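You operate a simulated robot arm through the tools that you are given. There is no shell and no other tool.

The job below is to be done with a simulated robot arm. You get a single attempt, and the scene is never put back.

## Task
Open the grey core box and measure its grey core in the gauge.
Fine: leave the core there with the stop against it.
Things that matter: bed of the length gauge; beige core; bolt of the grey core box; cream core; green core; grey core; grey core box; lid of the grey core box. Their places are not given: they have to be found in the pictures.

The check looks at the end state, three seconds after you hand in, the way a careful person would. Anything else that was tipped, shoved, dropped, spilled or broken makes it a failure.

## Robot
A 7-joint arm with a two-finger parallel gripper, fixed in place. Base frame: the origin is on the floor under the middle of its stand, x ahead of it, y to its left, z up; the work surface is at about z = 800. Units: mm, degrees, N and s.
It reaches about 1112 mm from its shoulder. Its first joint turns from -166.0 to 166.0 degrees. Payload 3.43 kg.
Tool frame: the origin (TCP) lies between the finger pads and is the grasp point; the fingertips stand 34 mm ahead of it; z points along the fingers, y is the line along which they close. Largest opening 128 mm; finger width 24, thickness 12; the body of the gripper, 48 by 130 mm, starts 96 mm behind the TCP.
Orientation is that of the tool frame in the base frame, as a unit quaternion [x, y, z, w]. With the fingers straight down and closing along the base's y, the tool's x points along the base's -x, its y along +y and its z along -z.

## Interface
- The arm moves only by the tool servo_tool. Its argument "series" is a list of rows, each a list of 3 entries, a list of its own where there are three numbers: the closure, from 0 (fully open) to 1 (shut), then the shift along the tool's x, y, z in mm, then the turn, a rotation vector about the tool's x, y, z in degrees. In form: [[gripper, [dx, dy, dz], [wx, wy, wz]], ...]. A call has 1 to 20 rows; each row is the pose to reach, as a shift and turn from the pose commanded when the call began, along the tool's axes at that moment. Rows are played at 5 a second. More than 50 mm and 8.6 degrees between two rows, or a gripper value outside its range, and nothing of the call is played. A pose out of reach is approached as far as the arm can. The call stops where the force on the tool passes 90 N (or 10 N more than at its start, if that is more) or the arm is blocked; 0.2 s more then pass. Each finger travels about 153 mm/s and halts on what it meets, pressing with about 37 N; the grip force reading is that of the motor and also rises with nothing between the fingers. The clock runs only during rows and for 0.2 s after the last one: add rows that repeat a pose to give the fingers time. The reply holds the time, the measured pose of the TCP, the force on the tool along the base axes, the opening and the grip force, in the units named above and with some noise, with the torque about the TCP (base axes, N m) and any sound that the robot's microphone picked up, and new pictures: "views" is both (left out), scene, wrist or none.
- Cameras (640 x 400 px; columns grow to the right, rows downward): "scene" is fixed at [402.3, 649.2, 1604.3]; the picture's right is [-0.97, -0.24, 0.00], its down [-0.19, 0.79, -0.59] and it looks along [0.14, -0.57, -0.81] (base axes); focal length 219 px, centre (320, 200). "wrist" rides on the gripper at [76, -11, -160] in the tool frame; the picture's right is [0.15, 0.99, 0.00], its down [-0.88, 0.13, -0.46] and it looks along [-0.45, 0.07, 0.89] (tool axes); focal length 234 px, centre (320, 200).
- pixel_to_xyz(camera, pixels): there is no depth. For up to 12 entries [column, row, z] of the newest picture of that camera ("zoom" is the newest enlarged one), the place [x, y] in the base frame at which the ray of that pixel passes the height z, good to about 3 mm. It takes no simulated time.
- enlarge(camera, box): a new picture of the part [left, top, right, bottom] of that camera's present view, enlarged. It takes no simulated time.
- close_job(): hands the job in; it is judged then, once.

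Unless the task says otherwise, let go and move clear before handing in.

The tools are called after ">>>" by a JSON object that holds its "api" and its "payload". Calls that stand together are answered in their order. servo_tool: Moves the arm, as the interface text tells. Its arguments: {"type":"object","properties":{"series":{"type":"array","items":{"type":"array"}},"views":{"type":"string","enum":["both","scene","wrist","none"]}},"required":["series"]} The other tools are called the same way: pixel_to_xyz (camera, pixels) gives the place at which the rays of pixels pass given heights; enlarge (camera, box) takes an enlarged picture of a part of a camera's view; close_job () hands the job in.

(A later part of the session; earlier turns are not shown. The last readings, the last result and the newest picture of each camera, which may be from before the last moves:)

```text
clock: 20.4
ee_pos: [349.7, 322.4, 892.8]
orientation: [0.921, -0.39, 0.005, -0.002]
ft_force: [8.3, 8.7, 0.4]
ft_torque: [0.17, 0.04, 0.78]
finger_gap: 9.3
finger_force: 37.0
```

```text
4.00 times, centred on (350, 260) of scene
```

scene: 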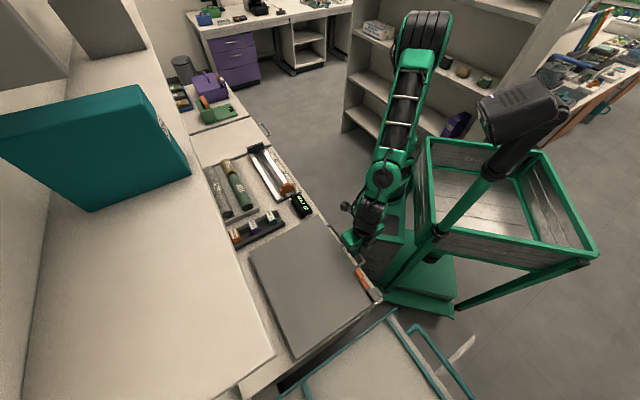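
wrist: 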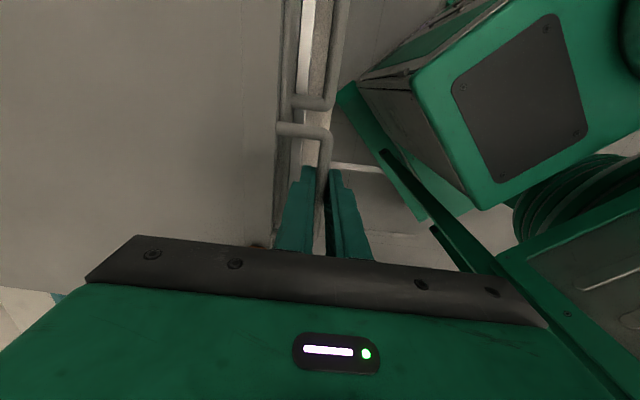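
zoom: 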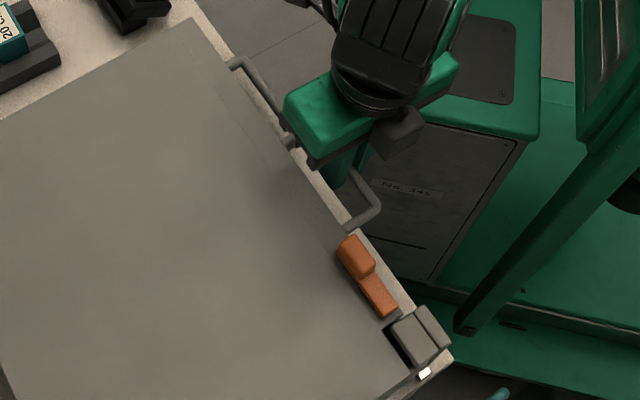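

The lid moved up with the gripper (the handle stays fixed between the pads while the background shifted), with very little force. I'll follow the lid's arc about a hinge at the back edge, up to about 23°.

>>> {"api": "servo_tool", "payload": {"series": [[1, [0, -1.1, -14.3], [0, 0, 0]], [1, [0, -2.8, -29], [0, 0, 0]], [1, [0, -5.1, -42.8], [0, 0, 0]], [1, [0, -7.9, -56.5], [0, 0, 0]], [1, [0, -11.3, -70], [0, 0, 0]], [1, [0, -15.4, -83.4], [0, 0, 0]], [1, [0, -20, -96.5], [0, 0, 0]], [1, [0, -25.1, -109.5], [0, 0, 0]], [1, [0, -25.1, -109.5], [0, 0, 0]]], "views": "both"}}

```text
clock: 22.4
ee_pos: [367.9, 338.6, 1001.5]
orientation: [0.921, -0.39, 0.005, -0.003]
ft_force: [15.7, 8.2, -0.5]
ft_torque: [-0.01, -0.17, 0.8]
finger_gap: 9.0
finger_force: 36.8
```

scene: 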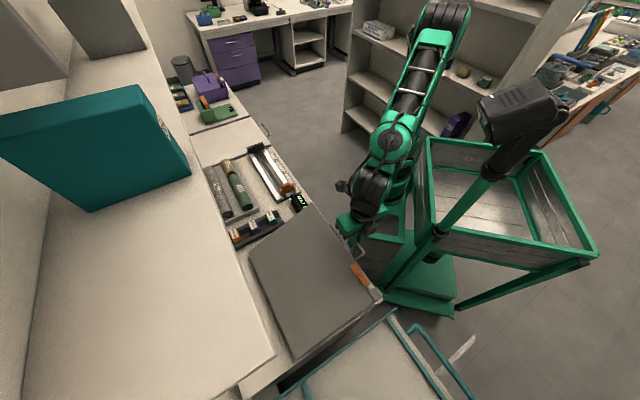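
wrist: 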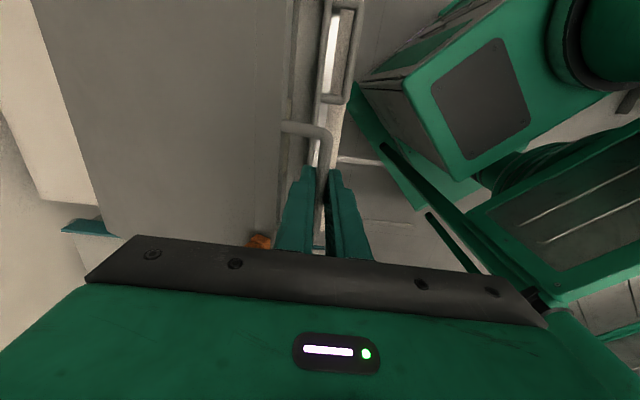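

The lid followed smoothly to about 23° with small forces. I'll continue the arc to 47° while leaning the fingers forward so the hand stays clear of the shelf.

>>> {"api": "servo_tool", "payload": {"series": [[1, [0, -7.1, -15.3], [2.4, 0, 0]], [1, [0, -13.9, -30], [4.8, 0, 0]], [1, [0, -21.6, -44.4], [7.2, 0, 0]], [1, [0, -30, -58.2], [9.6, 0, 0]], [1, [0, -39, -71.5], [12, 0, 0]], [1, [0, -48.9, -84.2], [14.4, 0, 0]], [1, [0, -59.3, -96.4], [16.8, 0, 0]], [1, [0, -70.5, -107.8], [19.2, 0, 0]], [1, [0, -70.5, -107.8], [19.2, 0, 0]]], "views": "both"}}

```text
clock: 24.4
ee_pos: [416.8, 387.9, 1109.9]
orientation: [0.907, -0.384, 0.07, -0.156]
ft_force: [8.0, 4.3, -0.3]
ft_torque: [-0.31, -0.36, 0.5]
finger_gap: 8.9
finger_force: 37.5
```

scene: 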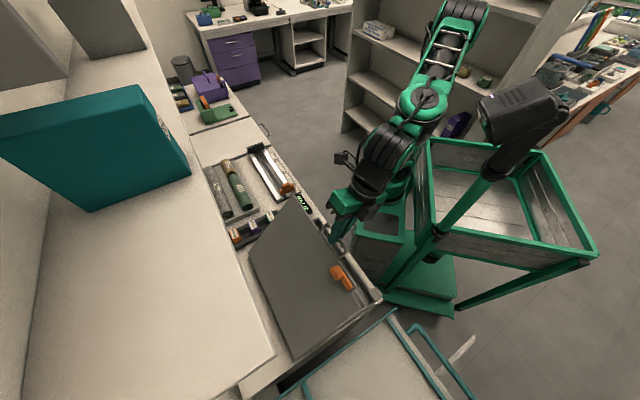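
wrist: 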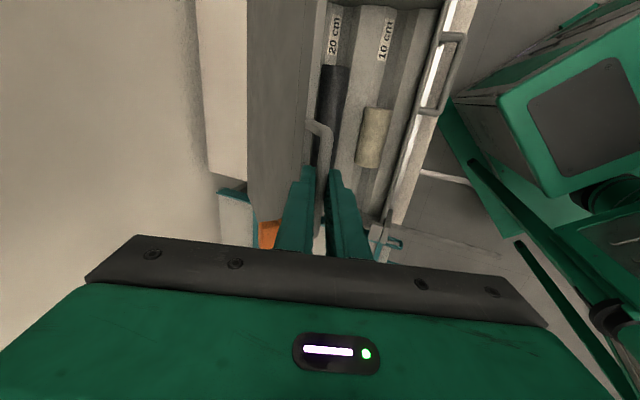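

Inside the box I can see a dark core at (333,90) in a "20 cm" slot and a cream core at (372,135) in a "10 cm" slot. Forces are low, so I continue the arc to about 71° while leaning the hand back more.

>>> {"api": "servo_tool", "payload": {"series": [[1, [0, -14.4, -6.4], [2.8, 0, 0]], [1, [0, -29.3, -11.9], [5.6, 0, 0]], [1, [0, -44.4, -16.4], [8.4, 0, 0]], [1, [0, -59.6, -20.1], [11.2, 0, 0]], [1, [0, -75.1, -22.9], [14, 0, 0]], [1, [0, -90.8, -24.7], [16.8, 0, 0]], [1, [0, -106.4, -25.7], [19.6, 0, 0]], [1, [0, -122.3, -25.7], [22.4, 0, 0]], [1, [0, -122.3, -25.7], [22.4, 0, 0]]], "views": "both"}}

```text
clock: 26.4
ee_pos: [491.1, 463.3, 1175.8]
orientation: [0.859, -0.362, 0.144, -0.331]
ft_force: [-8.7, 5.9, 5.9]
ft_torque: [0.09, 0.01, 0.4]
finger_gap: 8.9
finger_force: 37.5
```

scene: 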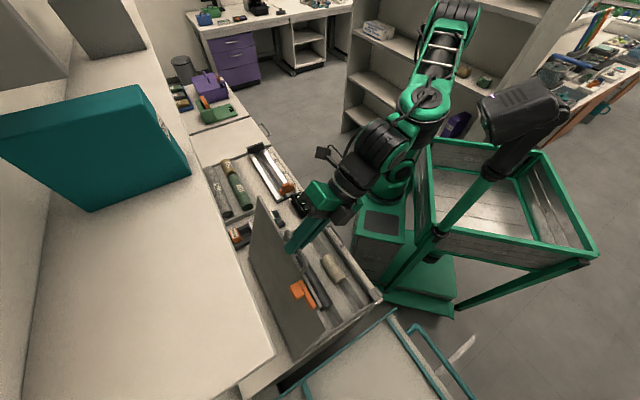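
wrist: 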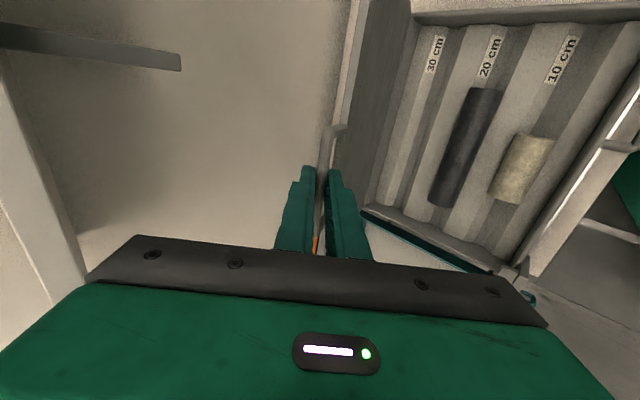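

The lid is near 71° and the box interior shows 30/20/10 cm slots with the dark grey core in the 20 cm slot at (465,145) and the cream core at (522,170). I'll continue past vertical to about 92°, keeping the hand below and in front of the shelf edge.

>>> {"api": "servo_tool", "payload": {"series": [[1, [0, -14.5, 6.9], [2.2, 0, 0]], [1, [0, -28.6, 14.5], [4.4, 0, 0]], [1, [0, -42.2, 23], [6.6, 0, 0]], [1, [0, -55.5, 32.3], [8.8, 0, 0]], [1, [0, -68.3, 42.3], [11, 0, 0]], [1, [0, -80.4, 53], [13.2, 0, 0]], [1, [0, -92.1, 64.5], [15.4, 0, 0]], [1, [0, -92.1, 64.5], [15.4, 0, 0]]], "views": "both"}}

```text
clock: 28.2
ee_pos: [569.8, 541.9, 1191.3]
orientation: [0.808, -0.339, 0.191, -0.443]
ft_force: [-15.4, 16.2, 19.5]
ft_torque: [0.34, 0.01, 0.45]
finger_gap: 9.1
finger_force: 36.3
```

scene: 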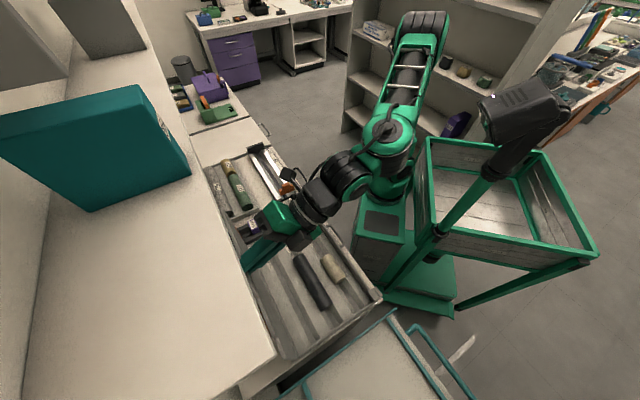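
wrist: 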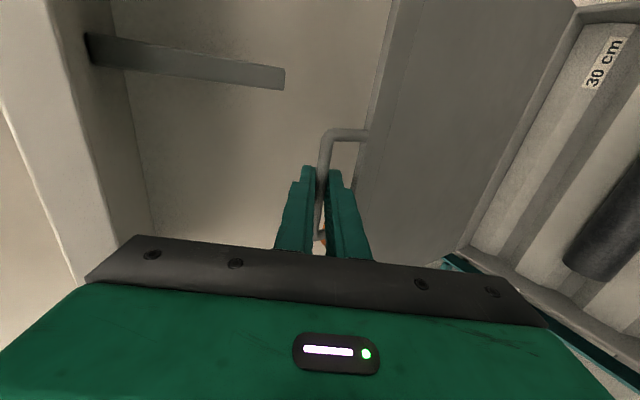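

The lid is vertical now, with some sideways (22 N toward +u) and upward force. I'll correct slightly for that and go on to about 98°, watching the shelf clearance.

>>> {"api": "servo_tool", "payload": {"series": [[1, [-1, -5, 6.5], [1, 0, 0]], [1, [-2, -10, 12.9], [2, 0, 0]], [1, [-2, -13.6, 20.4], [2.5, 0, 0]], [1, [-2, -17.1, 27.9], [3, 0, 0]], [1, [-2, -17.1, 27.9], [3, 0, 0]]], "views": "both"}}

```text
clock: 29.4
ee_pos: [595.0, 563.3, 1188.9]
orientation: [0.797, -0.335, 0.2, -0.462]
ft_force: [-10.5, 10.7, 5.3]
ft_torque: [0.06, -0.03, 0.07]
finger_gap: 9.0
finger_force: 36.7
```

scene: 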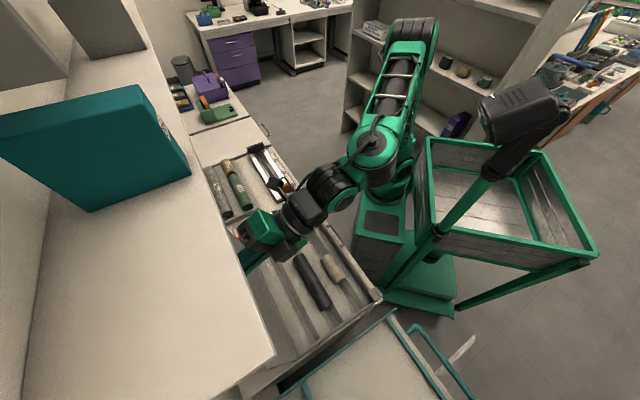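
wrist: 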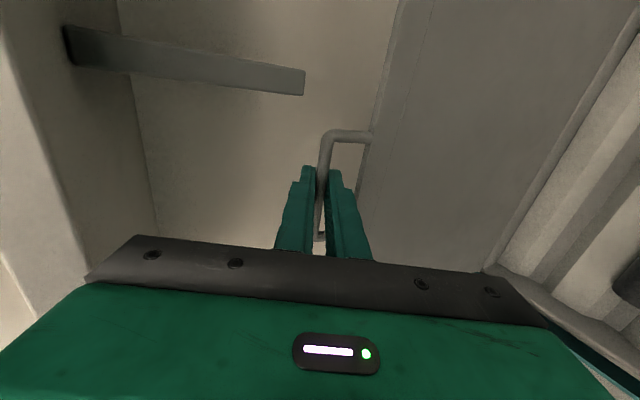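

The lid is about 8° past vertical with low forces. I'll loosen the grip to a 25 mm cage around the bar to see whether the lid stays by itself.

>>> {"api": "servo_tool", "payload": {"series": [[0.9, [0, 0, 0], [0, 0, 0]], [0.82, [0, 0, 0], [0, 0, 0]], [0.82, [0, 0, 0], [0, 0, 0]], [0.82, [0, 0, 0], [0, 0, 0]], [0.82, [0, 0, 0], [0, 0, 0]]], "views": "both"}}

>>> {"api": "enlarge", "payload": {"camera": "wrist", "box": [250, 100, 400, 260]}}

```text
clock: 30.6
ee_pos: [594.3, 563.8, 1189.3]
orientation: [0.796, -0.335, 0.2, -0.463]
ft_force: [-1.1, 0.1, 0.1]
ft_torque: [0.0, 0.03, 0.01]
finger_gap: 23.1
finger_force: 0.0
```

scene: 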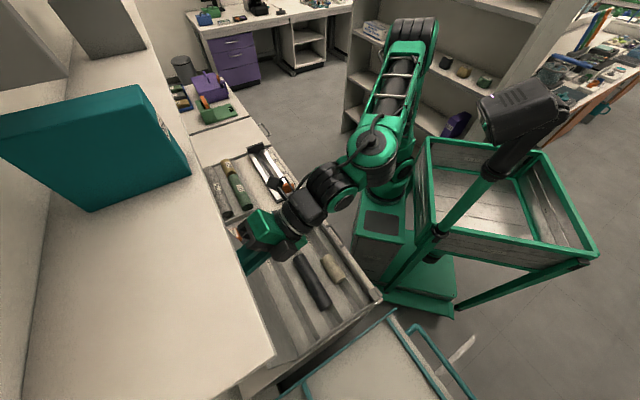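
wrist: 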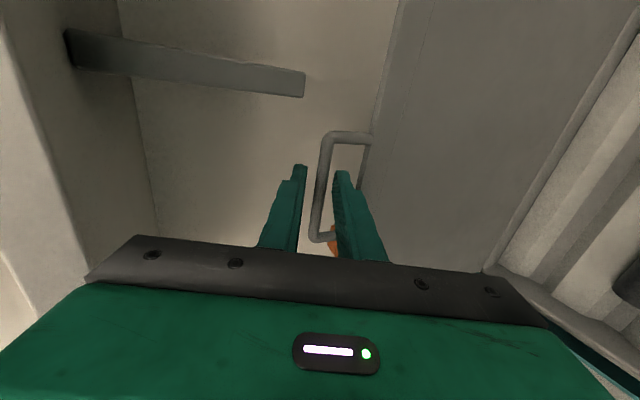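

```text
2.50 times, centred on (325, 180) of wrist
```

zoom: 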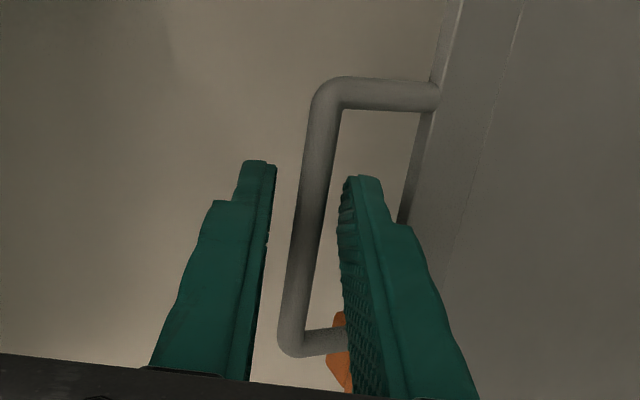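

The lid stays by itself at about 98° with the bar loose between the fingers. I'll back straight out along the fingers, then level the tool in front of the shelf and look into the box.

>>> {"api": "servo_tool", "payload": {"series": [[0.82, [0, 0, -15], [0, 0, 0]], [0.82, [0, 0, -30], [0, 0, 0]], [0.82, [0, 0, -60], [0, 0, 0]], [0.82, [0, 0, -95], [0, 0, 0]], [0.82, [0, 0, -130], [0, 0, 0]], [0.7, [0, 10.8, -145.3], [-7.5, 0, 0]], [0.6, [0, 21.5, -160.2], [-15, 0, 0]], [0.5, [0, 32.1, -175.2], [-22.5, 0, 0]], [0.4, [0, 42.8, -190.1], [-30, 0, 0]], [0.4, [0, 53.4, -205], [-37.5, 0, 0]], [0.4, [0, 64.1, -219.9], [-45, 0, 0]], [0.4, [0, 74.7, -234.9], [-52.5, 0, 0]], [0.4, [0, 85.3, -249.8], [-60, 0, 0]], [0.4, [0, 85.3, -249.8], [-60, 0, 0]]], "views": "both"}}

```text
clock: 33.6
ee_pos: [424.0, 378.9, 1235.0]
orientation: [0.914, -0.406, 0.003, -0.002]
ft_force: [-6.4, 3.2, 0.6]
ft_torque: [-0.43, -0.83, 0.03]
finger_gap: 76.7
finger_force: 0.0
out of reach, approached as far as the arm can: row 12, 13
```

scene: 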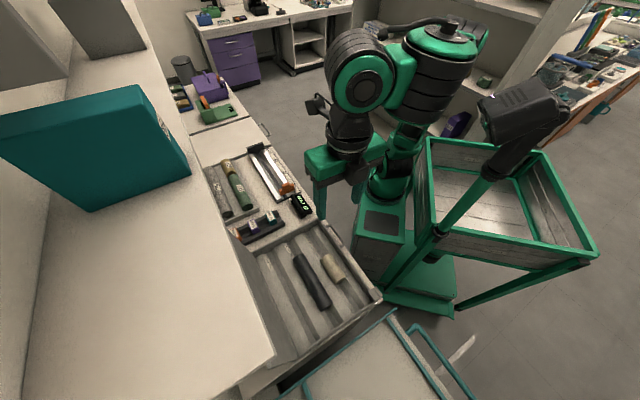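
wrist: 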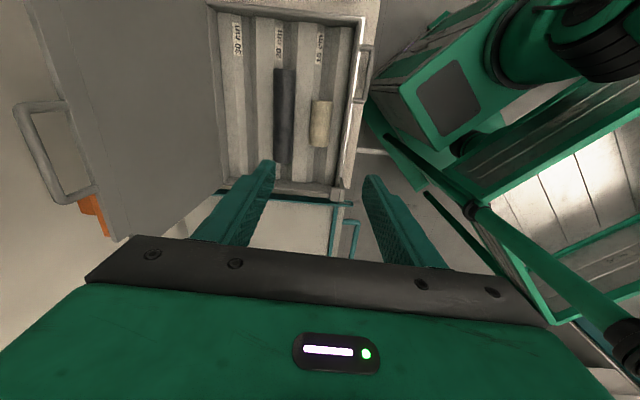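

The lid stays open and both cores are visible. Next I'll measure the core's position (scene (297,255)–(327,308)) and the gauge's geometry.

>>> {"api": "enlarge", "payload": {"camera": "scene", "box": [240, 215, 390, 325]}}

>>> {"api": "enlarge", "payload": {"camera": "scene", "box": [235, 135, 325, 225]}}

>>> {"api": "enlarge", "payload": {"camera": "wrist", "box": [200, 0, 380, 210]}}

```text
3.64 times, centred on (315, 270) of scene
```

zoom: 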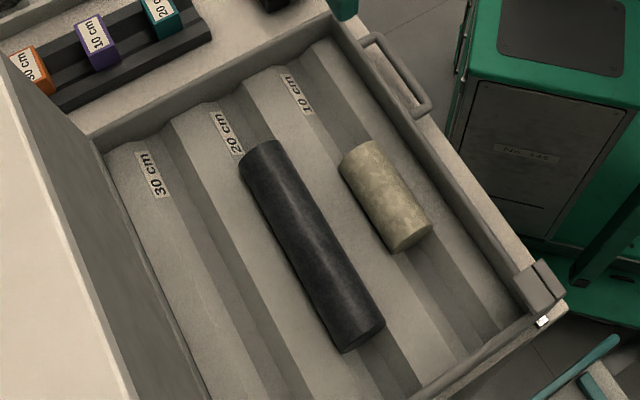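

```text
4.44 times, centred on (280, 180) of scene
```

zoom: 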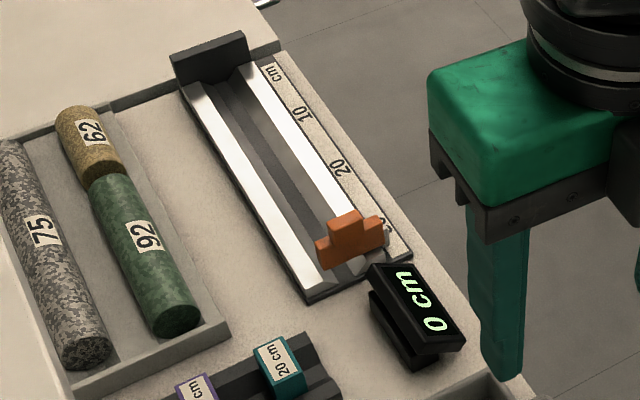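

```text
1.90 times, centred on (290, 105) of wrist
```

zoom: 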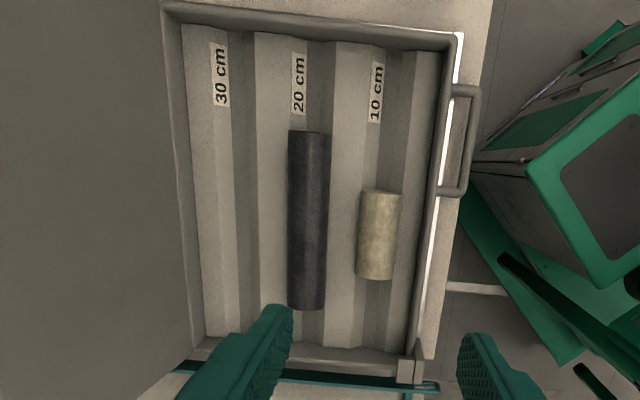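

>>> {"api": "pixel_to_xyz", "payload": {"camera": "wrist", "pixels": [[284.7, 69.2, 840], [282.6, 162.9, 840], [284.7, 69.2, 820], [282.6, 162.9, 820], [273.5, 115, 840], [294, 115, 840], [314, 104, 840], [318, 152, 840], [329, 126, 840], [308, 128, 840]]}}

>>> {"api": "pixel_to_xyz", "payload": {"camera": "scene", "pixels": [[299, 257.6, 840], [326.5, 307.1, 840], [299, 257.6, 820], [326.5, 307.1, 820], [252.5, 155, 820], [270, 148.8, 820], [282, 195, 820], [302, 190.6, 820], [291, 187, 840], [249.5, 152.5, 840], [265.5, 147, 840]]}}

```text
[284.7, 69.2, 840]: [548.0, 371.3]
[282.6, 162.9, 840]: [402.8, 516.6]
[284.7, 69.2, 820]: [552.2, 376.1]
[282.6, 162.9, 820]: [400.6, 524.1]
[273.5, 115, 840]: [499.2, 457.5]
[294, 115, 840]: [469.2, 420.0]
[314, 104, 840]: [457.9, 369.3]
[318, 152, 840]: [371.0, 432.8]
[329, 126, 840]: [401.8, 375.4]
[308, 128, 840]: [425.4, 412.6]
```

```text
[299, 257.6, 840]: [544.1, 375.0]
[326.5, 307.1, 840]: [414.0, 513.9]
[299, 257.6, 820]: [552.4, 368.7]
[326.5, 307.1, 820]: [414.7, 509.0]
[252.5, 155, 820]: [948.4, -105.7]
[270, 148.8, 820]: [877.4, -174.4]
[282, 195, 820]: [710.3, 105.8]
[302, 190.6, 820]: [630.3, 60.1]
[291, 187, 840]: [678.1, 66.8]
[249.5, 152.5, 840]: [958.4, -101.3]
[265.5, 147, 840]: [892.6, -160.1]
```

The dark grey core runs from about (546,373) to (405,516), roughly 200 mm long and 46 mm thick, and the gauge bed lies along the bench from u≈-737 (end plate) to u≈-410. I'll move above the core's middle and check the alignment.

>>> {"api": "servo_tool", "payload": {"series": [[0.35, [-2, -14, 40], [0, 0, -0.4]], [0.35, [-4, -28, 80], [0, 0, -0.8]], [0.35, [-7, -42, 120], [0, 0, -1.2]], [0.35, [-9, -56, 160], [0, 0, -1.6]], [0.35, [-11, -70, 200], [0, 0, -2]], [0.35, [-13.4, -82, 235], [0, 0, -2.1]], [0.35, [-13.4, -82, 235], [0, 0, -2.1]]], "views": "both"}}

>>> {"api": "enlarge", "payload": {"camera": "wrist", "box": [200, 40, 440, 250]}}

```text
clock: 35.2
ee_pos: [458.0, 450.3, 1003.8]
orientation: [0.928, -0.373, 0.006, -0.002]
ft_force: [0.4, -0.3, -0.5]
ft_torque: [-0.02, -0.03, 0.0]
finger_gap: 83.2
finger_force: 0.1
```

scene: 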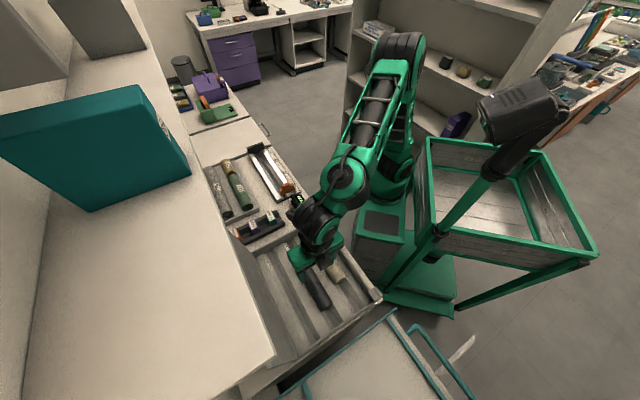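
wrist: 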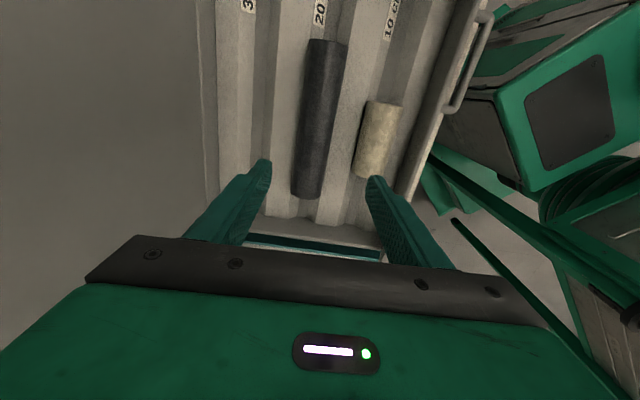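

```text
1.90 times, centred on (320, 145) of wrist
```

zoom: 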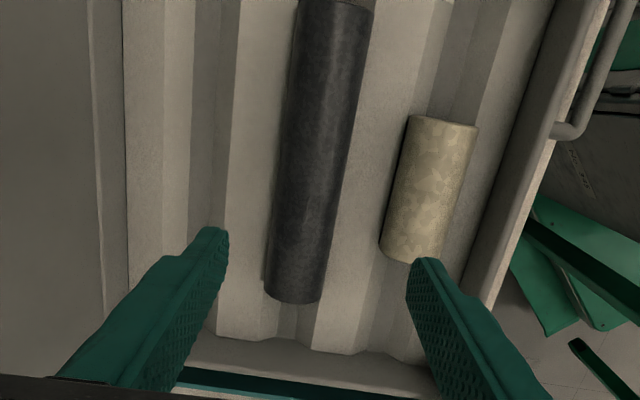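

The tool ended 2° over-rotated and a bit off the core centre. I'll compute the core's centreline from this closer view.

>>> {"api": "pixel_to_xyz", "payload": {"camera": "wrist", "pixels": [[328, 41, 845], [306, 194, 845], [328, 41, 835], [306, 194, 835], [304, 118, 840], [336, 118, 840], [291.5, 192, 835], [320, 196, 835], [309, 40, 835], [347, 43, 835], [356, 175, 835], [378, 102, 835]]}}

>>> {"api": "enlarge", "payload": {"camera": "wrist", "box": [270, 20, 430, 130]}}

```text
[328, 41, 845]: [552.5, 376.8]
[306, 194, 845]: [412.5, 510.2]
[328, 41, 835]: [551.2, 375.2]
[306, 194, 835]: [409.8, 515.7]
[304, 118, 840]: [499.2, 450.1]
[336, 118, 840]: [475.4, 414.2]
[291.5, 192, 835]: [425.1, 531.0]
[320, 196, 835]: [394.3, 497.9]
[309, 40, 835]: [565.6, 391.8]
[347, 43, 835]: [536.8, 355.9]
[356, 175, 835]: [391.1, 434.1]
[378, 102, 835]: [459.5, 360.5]
```

```text
3.64 times, centred on (350, 75) of wrist
```

zoom: 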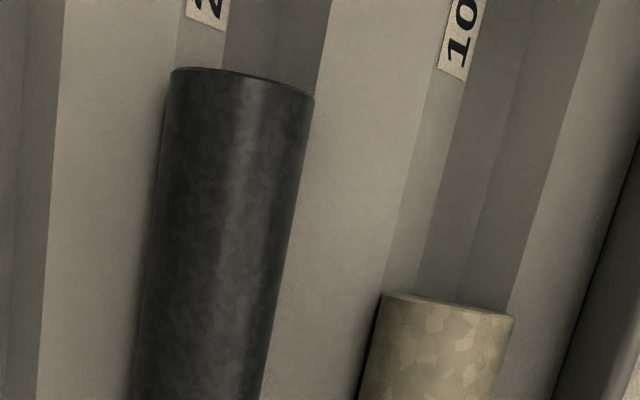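

Core centre is about (480,444) at u≈-16, v≈653, with the cream core's edge at v≈592. I'll come down to a hover with a 60 mm opening so the near finger stays clear of the cream core.

>>> {"api": "servo_tool", "payload": {"series": [[0.45, [10, -5, 30], [0, 0, 0.5]], [0.53, [20, -10, 60], [0, 0, 1]], [0.53, [20, -10, 90], [0, 0, 1]], [0.53, [20, -10, 104], [0, 0, 1]], [0.53, [20, -10, 104], [0, 0, 1]]], "views": "both"}}

>>> {"api": "enlarge", "payload": {"camera": "wrist", "box": [230, 90, 410, 250]}}

```text
clock: 36.4
ee_pos: [481.6, 443.3, 899.2]
orientation: [0.925, -0.381, 0.005, -0.003]
ft_force: [0.2, -0.4, 0.5]
ft_torque: [0.01, 0.02, 0.0]
finger_gap: 60.2
finger_force: 0.0
```

scene: 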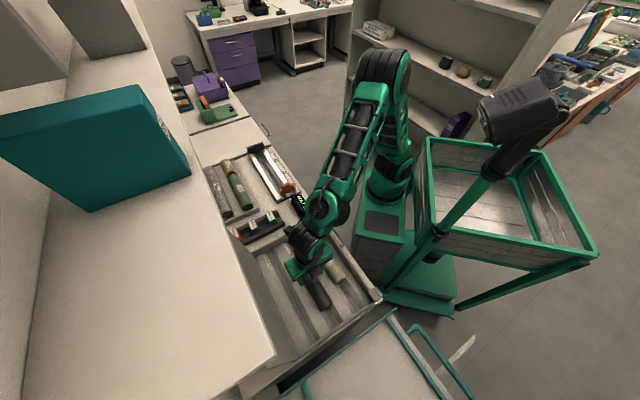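
wrist: 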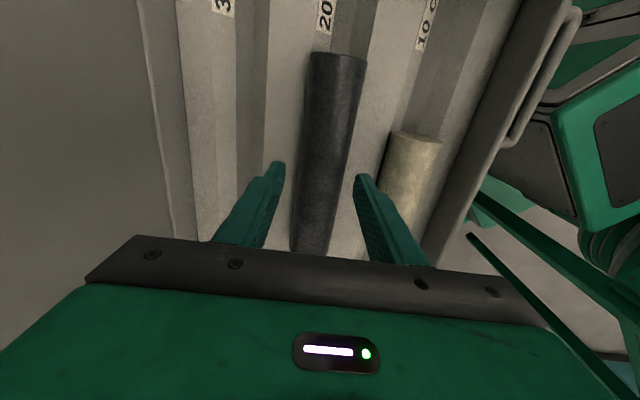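

```text
2.50 times, centred on (320, 170) of wrist
```

zoom: 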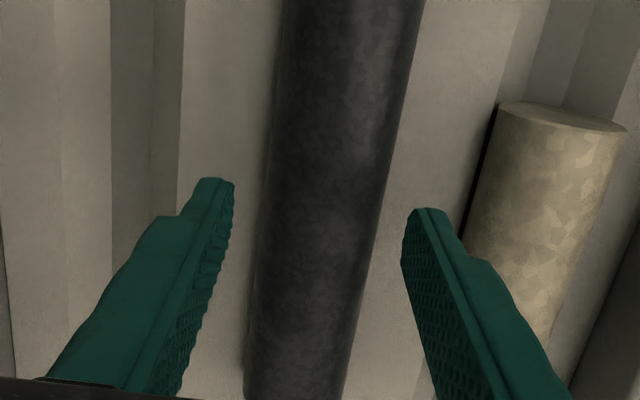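

The core centreline at zoom row 192 is about 5 mm toward the robot from the finger centre. I'll correct that and lower the tips to z≈840, then probe lower.

>>> {"api": "servo_tool", "payload": {"series": [[0.53, [0, 4, 8], [0, 0, 0]], [0.53, [0, 4, 16], [0, 0, 0]], [0.53, [0, 4, 25], [0, 0, 0]], [0.53, [0, 4, 25], [0, 0, 0]]], "views": "wrist"}}

>>> {"api": "enlarge", "payload": {"camera": "wrist", "box": [230, 90, 410, 250]}}

```text
clock: 37.4
ee_pos: [479.5, 441.8, 875.4]
orientation: [0.924, -0.381, 0.005, -0.003]
ft_force: [0.4, 0.9, 0.0]
ft_torque: [-0.01, 0.0, -0.02]
finger_gap: 60.1
finger_force: 0.2
```

wrist: 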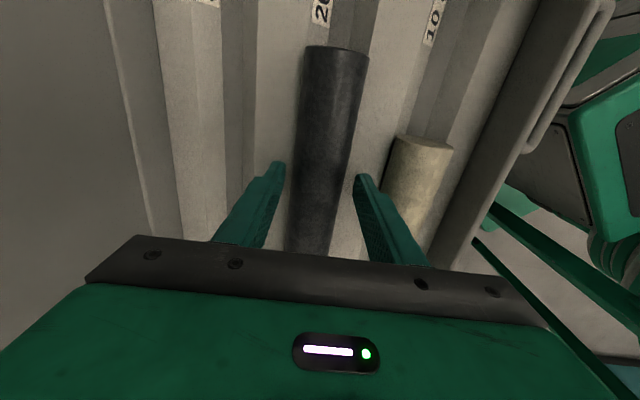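

```text
2.50 times, centred on (320, 170) of wrist
```

zoom: 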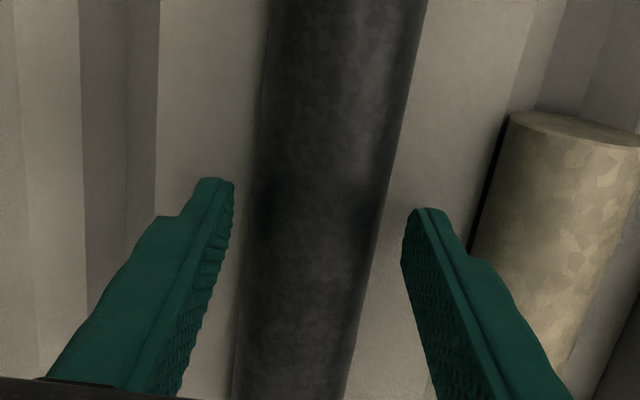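

The core is centred between the fingers (zoom 245–385 around 317). I'll go down another 10 mm watching for contact.

>>> {"api": "servo_tool", "payload": {"series": [[0.53, [0, 0, 3], [0, 0, 0]], [0.53, [0, 0, 6], [0, 0, 0]], [0.53, [0, 0, 10], [0, 0, 0]], [0.53, [0, 0, 10], [0, 0, 0]]], "views": "none"}}

```text
clock: 38.4
ee_pos: [479.2, 440.6, 864.7]
orientation: [0.925, -0.381, 0.006, -0.003]
ft_force: [-0.2, -0.9, -0.5]
ft_torque: [0.0, 0.04, -0.01]
finger_gap: 60.3
finger_force: 0.1
```

No contact with tips at z≈831. I'll continue down in small steps.

>>> {"api": "servo_tool", "payload": {"series": [[0.53, [0, 0, 2], [0, 0, 0]], [0.53, [0, 0, 4], [0, 0, 0]], [0.53, [0, 0, 6], [0, 0, 0]], [0.53, [0, 0, 6], [0, 0, 0]]], "views": "wrist"}}

>>> {"api": "enlarge", "payload": {"camera": "wrist", "box": [230, 90, 410, 250]}}

```text
clock: 39.4
ee_pos: [479.9, 441.9, 859.1]
orientation: [0.925, -0.381, 0.006, -0.003]
ft_force: [0.6, -0.5, -0.7]
ft_torque: [-0.01, 0.03, 0.02]
finger_gap: 60.2
finger_force: 0.2
```

wrist: 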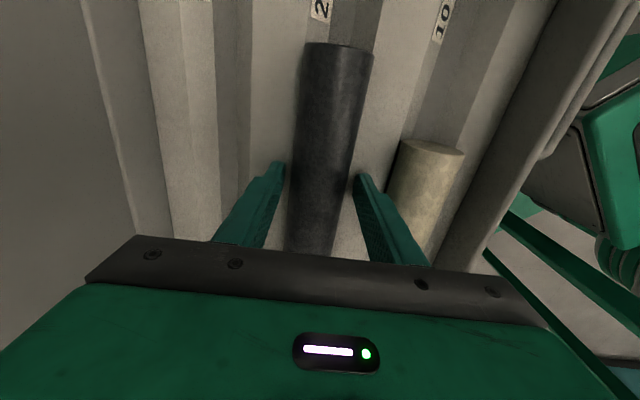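

```text
2.50 times, centred on (320, 170) of wrist
```

zoom: 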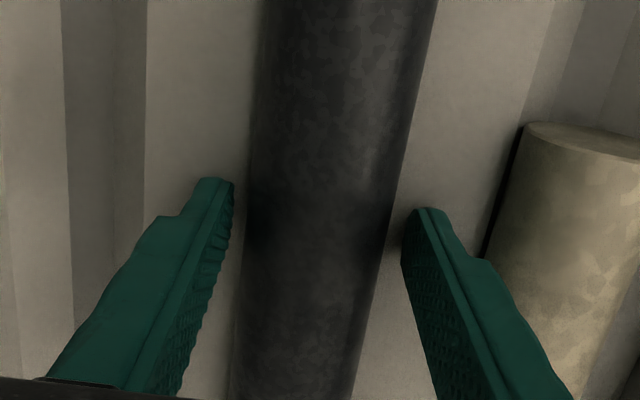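

Tips are at z≈825 and the core looks about 50 mm thick. I'd like the pads below its mid-height, so I'll probe a few mm more.

>>> {"api": "servo_tool", "payload": {"series": [[0.53, [0, 0, 1.5], [0, 0, 0]], [0.53, [0, 0, 3], [0, 0, 0]], [0.53, [0, 0, 4], [0, 0, 0]], [0.53, [0, 0, 4], [0, 0, 0]]], "views": "none"}}

```text
clock: 40.4
ee_pos: [480.7, 442.5, 858.1]
orientation: [0.924, -0.381, 0.006, -0.005]
ft_force: [3.9, -5.0, 67.6]
ft_torque: [-1.55, 1.92, 0.29]
finger_gap: 60.8
finger_force: 0.7
```

Contact with the ridges: 68 N at tip z≈824. I'll raise 5 mm in command (about 1–2 mm off the ridge) and close on the core.

>>> {"api": "servo_tool", "payload": {"series": [[0.53, [0, 0, -3], [0, 0, 0]], [0.53, [0, 0, -5], [0, 0, 0]], [0.6, [0, 0, -5], [0, 0, 0]], [0.75, [0, 0, -5], [0, 0, 0]], [0.9, [0, 0, -5], [0, 0, 0]], [0.9, [0, 0, -5], [0, 0, 0]]], "views": "wrist"}}

```text
clock: 41.8
ee_pos: [481.0, 440.3, 858.8]
orientation: [0.924, -0.382, 0.006, -0.002]
ft_force: [6.7, 5.0, -0.1]
ft_torque: [0.4, 0.0, -0.85]
finger_gap: 47.4
finger_force: 36.6
```

wrist: 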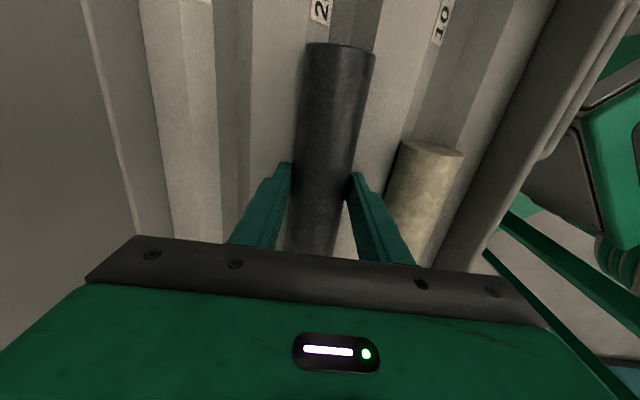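

The core is gripped at a 47.4 mm gap with full grip force. I'll lift it gently and check that it holds.

>>> {"api": "servo_tool", "payload": {"series": [[0.95, [0, 0, -4], [0, 0, 0]], [0.95, [0, 0, -10], [0, 0, 0]], [0.95, [0, 0, -20], [0, 0, 0]], [0.95, [0, 0, -35], [0, 0, 0]], [0.95, [0, 0, -50], [0, 0, 0]], [0.95, [0, 0, -50], [0, 0, 0]]], "views": "both"}}

```text
clock: 43.2
ee_pos: [479.7, 441.6, 908.2]
orientation: [0.925, -0.381, 0.006, -0.002]
ft_force: [-0.6, 0.0, -9.0]
ft_torque: [-0.04, -0.04, 0.11]
finger_gap: 47.1
finger_force: 36.7
```

scene: 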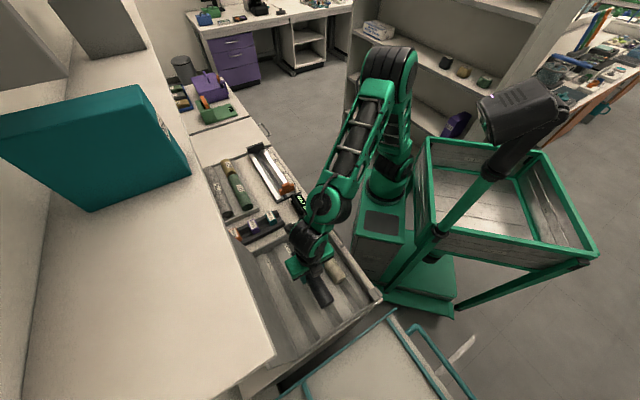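
wrist: 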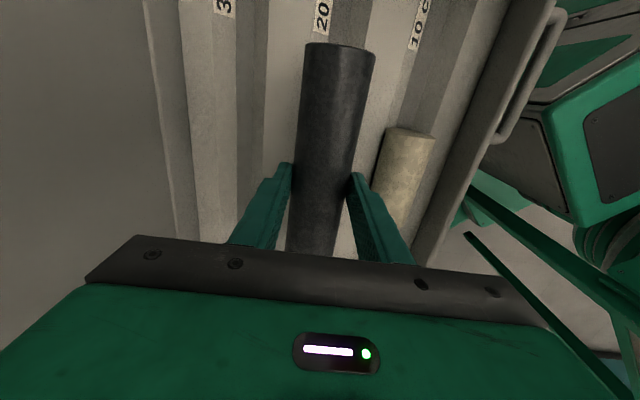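

The core hangs steadily (9 N, almost no torque, so held at mid-length). I'll lift it clear and carry it along the bench to an observation pose above the gauge.

>>> {"api": "servo_tool", "payload": {"series": [[0.95, [0, 0, -40], [0, 0, 0]], [0.95, [0, 0, -80], [0, 0, 0]], [0.95, [0, 0, -120], [0, 0, 0]], [0.95, [38.6, 8, -122], [0, 0, 0]], [0.95, [77.3, 16, -123], [0, 0, 0]], [0.95, [115.9, 24, -125], [0, 0, 0]], [0.95, [154.6, 32, -126], [0, 0, 0]], [0.95, [193.2, 40, -128], [0, 0, 0]], [0.95, [231.8, 48, -129], [0, 0, 0]], [0.95, [270.5, 56, -131], [0, 0, 0]], [0.95, [309, 64, -133], [0, 0, 0]], [0.95, [347.7, 72, -134], [0, 0, 0]], [0.95, [386.4, 80, -136], [0, 0, 0]], [0.95, [425, 88, -137], [0, 0, 0]], [0.95, [463.6, 96, -139], [0, 0, 0]], [0.95, [502, 104, -140], [0, 0, 0]], [0.95, [541, 111.8, -142], [0, 0, 0]], [0.95, [541, 111.8, -142], [0, 0, 0]]], "views": "both"}}

```text
clock: 47.0
ee_pos: [782.5, -20.3, 1054.7]
orientation: [0.925, -0.38, 0.005, -0.003]
ft_force: [-0.2, 0.0, -8.8]
ft_torque: [-0.03, -0.03, 0.03]
finger_gap: 47.6
finger_force: 36.8
```

scene: 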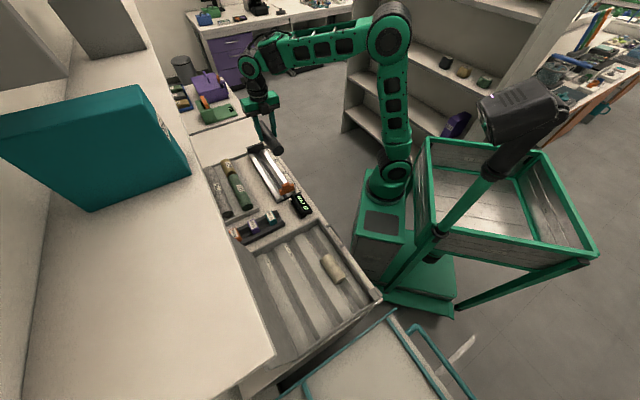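
wrist: 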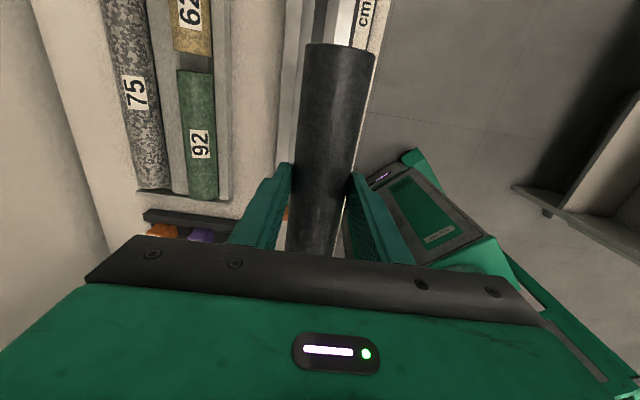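

The core now hangs over the gauge. I'll use enlarged views of the gauge from both cameras.

>>> {"api": "enlarge", "payload": {"camera": "scene", "box": [235, 130, 315, 210]}}

>>> {"api": "enlarge", "payload": {"camera": "wrist", "box": [240, 0, 420, 200]}}

```text
5.00 times, centred on (275, 170) of scene
```

zoom: 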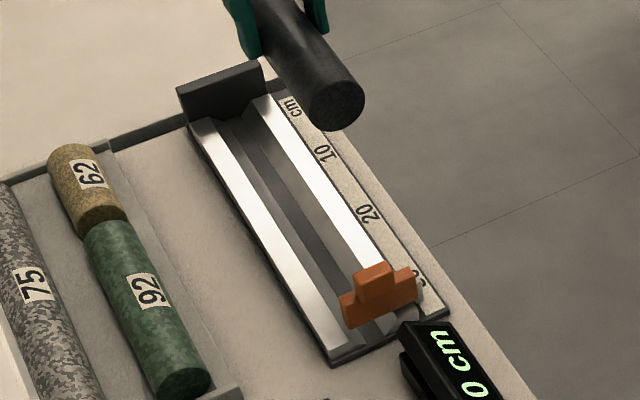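

```text
2.00 times, centred on (330, 100) of wrist
```

zoom: 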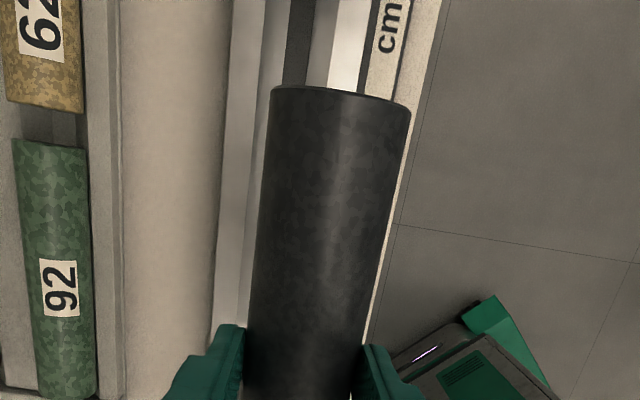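

>>> {"api": "enlarge", "payload": {"camera": "scene", "box": [245, 140, 285, 165]}}

>>> {"api": "enlarge", "payload": {"camera": "scene", "box": [262, 175, 307, 205]}}

```text
16.00 times, centred on (265, 152) of scene
```

zoom: 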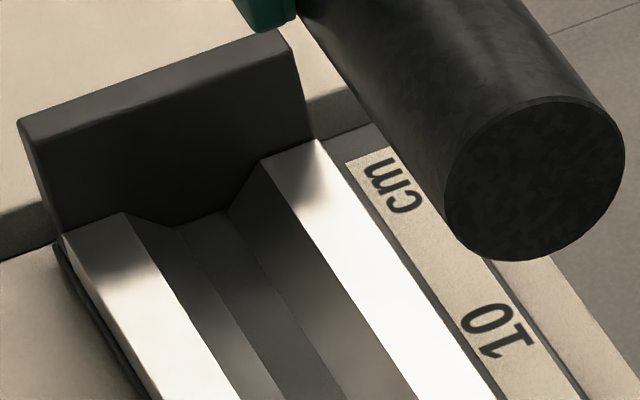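

```text
13.33 times, centred on (284, 190) of scene
```

zoom: 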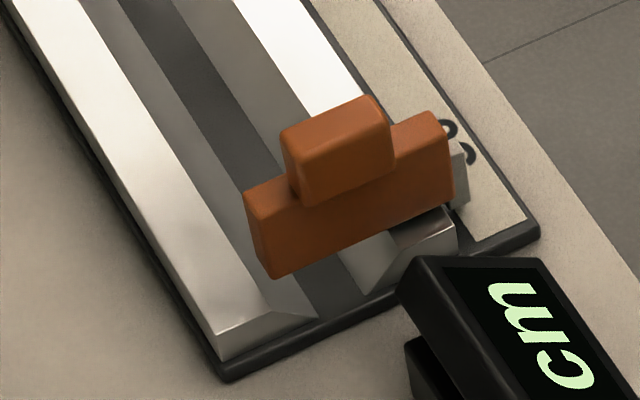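

>>> {"api": "pixel_to_xyz", "payload": {"camera": "wrist", "pixels": [[365, 12.5, 810], [365, 12.5, 830], [365, 12.5, 850], [296, 0, 810], [296, 40, 810], [285, 40, 830], [340, 10, 830], [355, 10, 830]]}}

>>> {"api": "pixel_to_xyz", "payload": {"camera": "scene", "pixels": [[269.6, 151.2, 810], [269.6, 151.2, 830], [269.6, 151.2, 850]]}}

>>> {"api": "enlarge", "payload": {"camera": "wrist", "box": [270, 0, 390, 75]}}

```text
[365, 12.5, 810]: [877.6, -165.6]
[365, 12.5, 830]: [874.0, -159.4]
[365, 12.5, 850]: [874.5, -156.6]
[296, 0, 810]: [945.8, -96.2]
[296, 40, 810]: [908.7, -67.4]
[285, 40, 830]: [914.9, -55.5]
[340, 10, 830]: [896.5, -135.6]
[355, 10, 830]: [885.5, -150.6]
```

```text
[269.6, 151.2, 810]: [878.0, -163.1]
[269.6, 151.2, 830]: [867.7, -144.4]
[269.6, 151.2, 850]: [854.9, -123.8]
```

```text
5.33 times, centred on (330, 38) of wrist
```

zoom: 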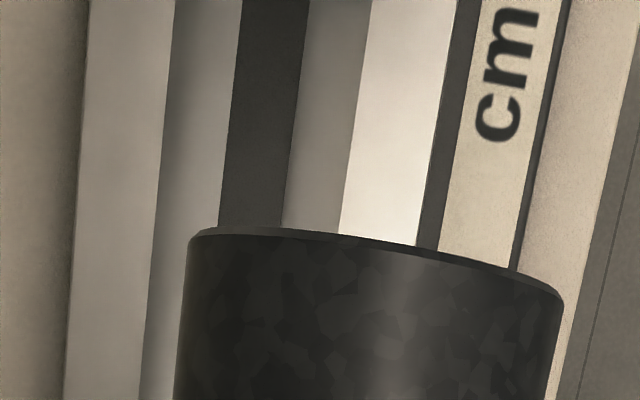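

The scale strip is at z≈808. I'll solve for rail height and channel centre by matching rail edges across the two cameras.

>>> {"api": "pixel_to_xyz", "payload": {"camera": "wrist", "pixels": [[337.9, 19.2, 820], [337.9, 19.2, 840], [301.5, 19.2, 820], [301.5, 19.2, 840], [319.7, 19.2, 810], [352.5, 19.2, 820], [352.5, 19.2, 840], [286, 19.2, 820], [286, 19.2, 840]]}}

>>> {"api": "pixel_to_xyz", "payload": {"camera": "scene", "pixels": [[261.4, 149.8, 820], [261.4, 149.8, 840], [270.9, 164.5, 820], [270.9, 164.5, 840], [264.9, 148.3, 820], [264.9, 148.3, 840], [252.7, 153, 820], [252.7, 153, 840], [260.3, 164.5, 820], [260.3, 164.5, 840], [249, 154.7, 820], [249, 154.7, 840]]}}

```text
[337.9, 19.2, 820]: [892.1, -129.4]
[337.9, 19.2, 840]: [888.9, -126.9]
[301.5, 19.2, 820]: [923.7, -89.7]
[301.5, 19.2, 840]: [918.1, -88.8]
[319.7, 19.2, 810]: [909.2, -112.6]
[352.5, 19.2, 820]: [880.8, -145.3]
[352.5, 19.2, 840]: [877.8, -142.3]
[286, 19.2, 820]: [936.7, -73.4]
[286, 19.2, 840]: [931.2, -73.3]
```

```text
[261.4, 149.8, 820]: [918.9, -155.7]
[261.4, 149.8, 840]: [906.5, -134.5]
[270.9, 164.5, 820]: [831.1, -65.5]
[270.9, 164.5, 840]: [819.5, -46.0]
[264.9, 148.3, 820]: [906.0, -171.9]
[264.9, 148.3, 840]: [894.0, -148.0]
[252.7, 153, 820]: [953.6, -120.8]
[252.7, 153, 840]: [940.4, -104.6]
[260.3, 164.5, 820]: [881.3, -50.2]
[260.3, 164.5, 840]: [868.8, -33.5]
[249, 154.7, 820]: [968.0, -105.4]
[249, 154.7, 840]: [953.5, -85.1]
```

Matching edges gives: rail tops z≈819, channel centreline v≈572, end-plate face at u≈-753. The core's near end is about 96 mm from the TCP, so I'll hover with about a 7 mm gap to the end plate.

>>> {"api": "servo_tool", "payload": {"series": [[0.95, [30, -8.5, 30], [0, 0, 0]], [0.95, [60, -17, 60], [0, 0, 0]], [0.95, [88.8, -25.4, 95], [0, 0, 0]], [0.95, [88.8, -25.4, 125], [0, 0, 0]], [0.95, [88.8, -25.4, 125], [0, 0, 0]]], "views": "both"}}

>>> {"api": "enlarge", "payload": {"camera": "scene", "box": [235, 125, 315, 205]}}

>>> {"api": "enlarge", "payload": {"camera": "wrist", "box": [240, 0, 420, 200]}}

```text
clock: 48.2
ee_pos: [865.1, -64.9, 928.9]
orientation: [0.925, -0.38, 0.005, -0.003]
ft_force: [-0.3, -0.6, -8.5]
ft_torque: [-0.04, 0.01, -0.02]
finger_gap: 47.3
finger_force: 37.1
```

scene: 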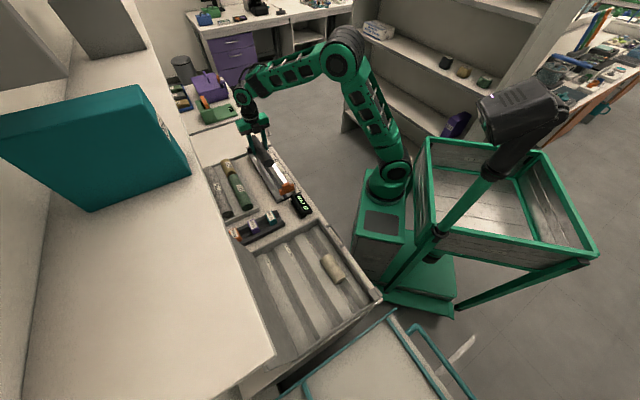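
wrist: 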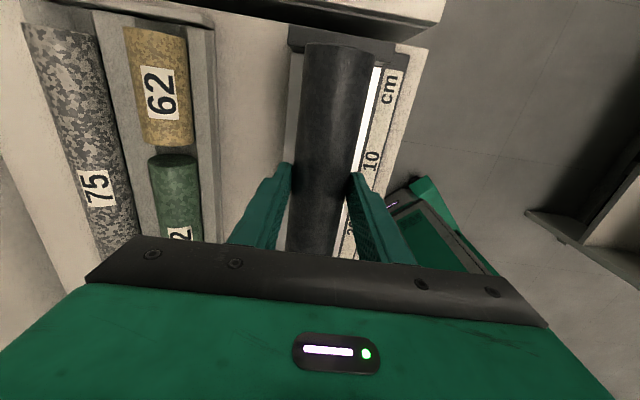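

```text
5.00 times, centred on (275, 165) of scene
```

zoom: 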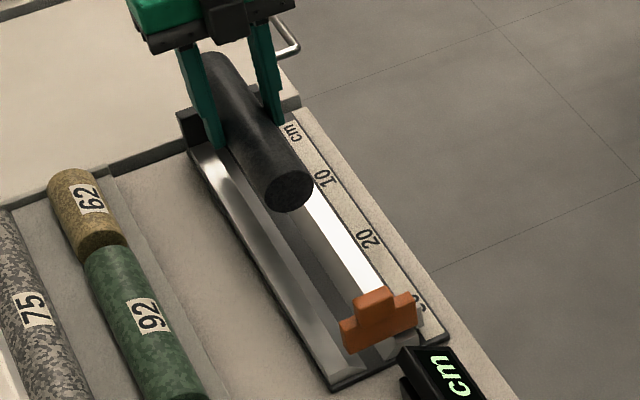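

```text
2.00 times, centred on (330, 100) of wrist
```

zoom: 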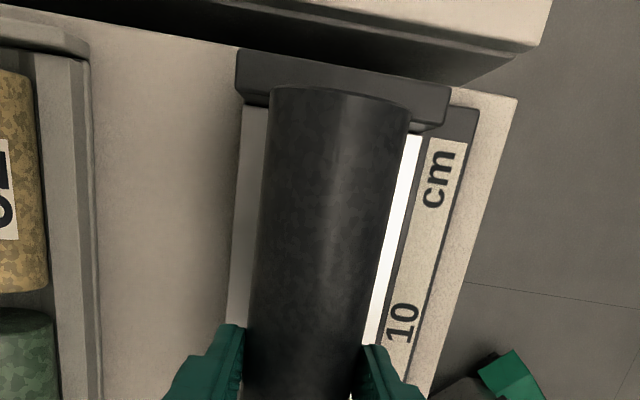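

The end plate is now visible in the wrist view near zoom (340,90). I'll compute its face position and the channel centre again from this closer view.

>>> {"api": "pixel_to_xyz", "payload": {"camera": "wrist", "pixels": [[376, 66.5, 819], [292, 53, 819], [381, 67, 819], [372.5, 110, 819], [363, 155, 819], [291, 120, 819], [285, 120, 819], [378, 100, 819]]}}

>>> {"api": "enlarge", "payload": {"camera": "wrist", "box": [280, 20, 400, 95]}}

```text
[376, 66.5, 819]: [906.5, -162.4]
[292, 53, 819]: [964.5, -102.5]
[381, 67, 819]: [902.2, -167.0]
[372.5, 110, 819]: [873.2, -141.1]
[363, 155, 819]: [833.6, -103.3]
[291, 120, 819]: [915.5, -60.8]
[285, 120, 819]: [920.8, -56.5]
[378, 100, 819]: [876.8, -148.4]
```

```text
5.33 times, centred on (340, 58) of wrist
```

zoom: 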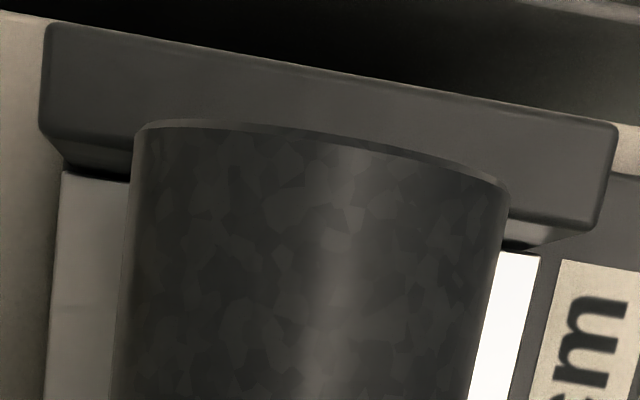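

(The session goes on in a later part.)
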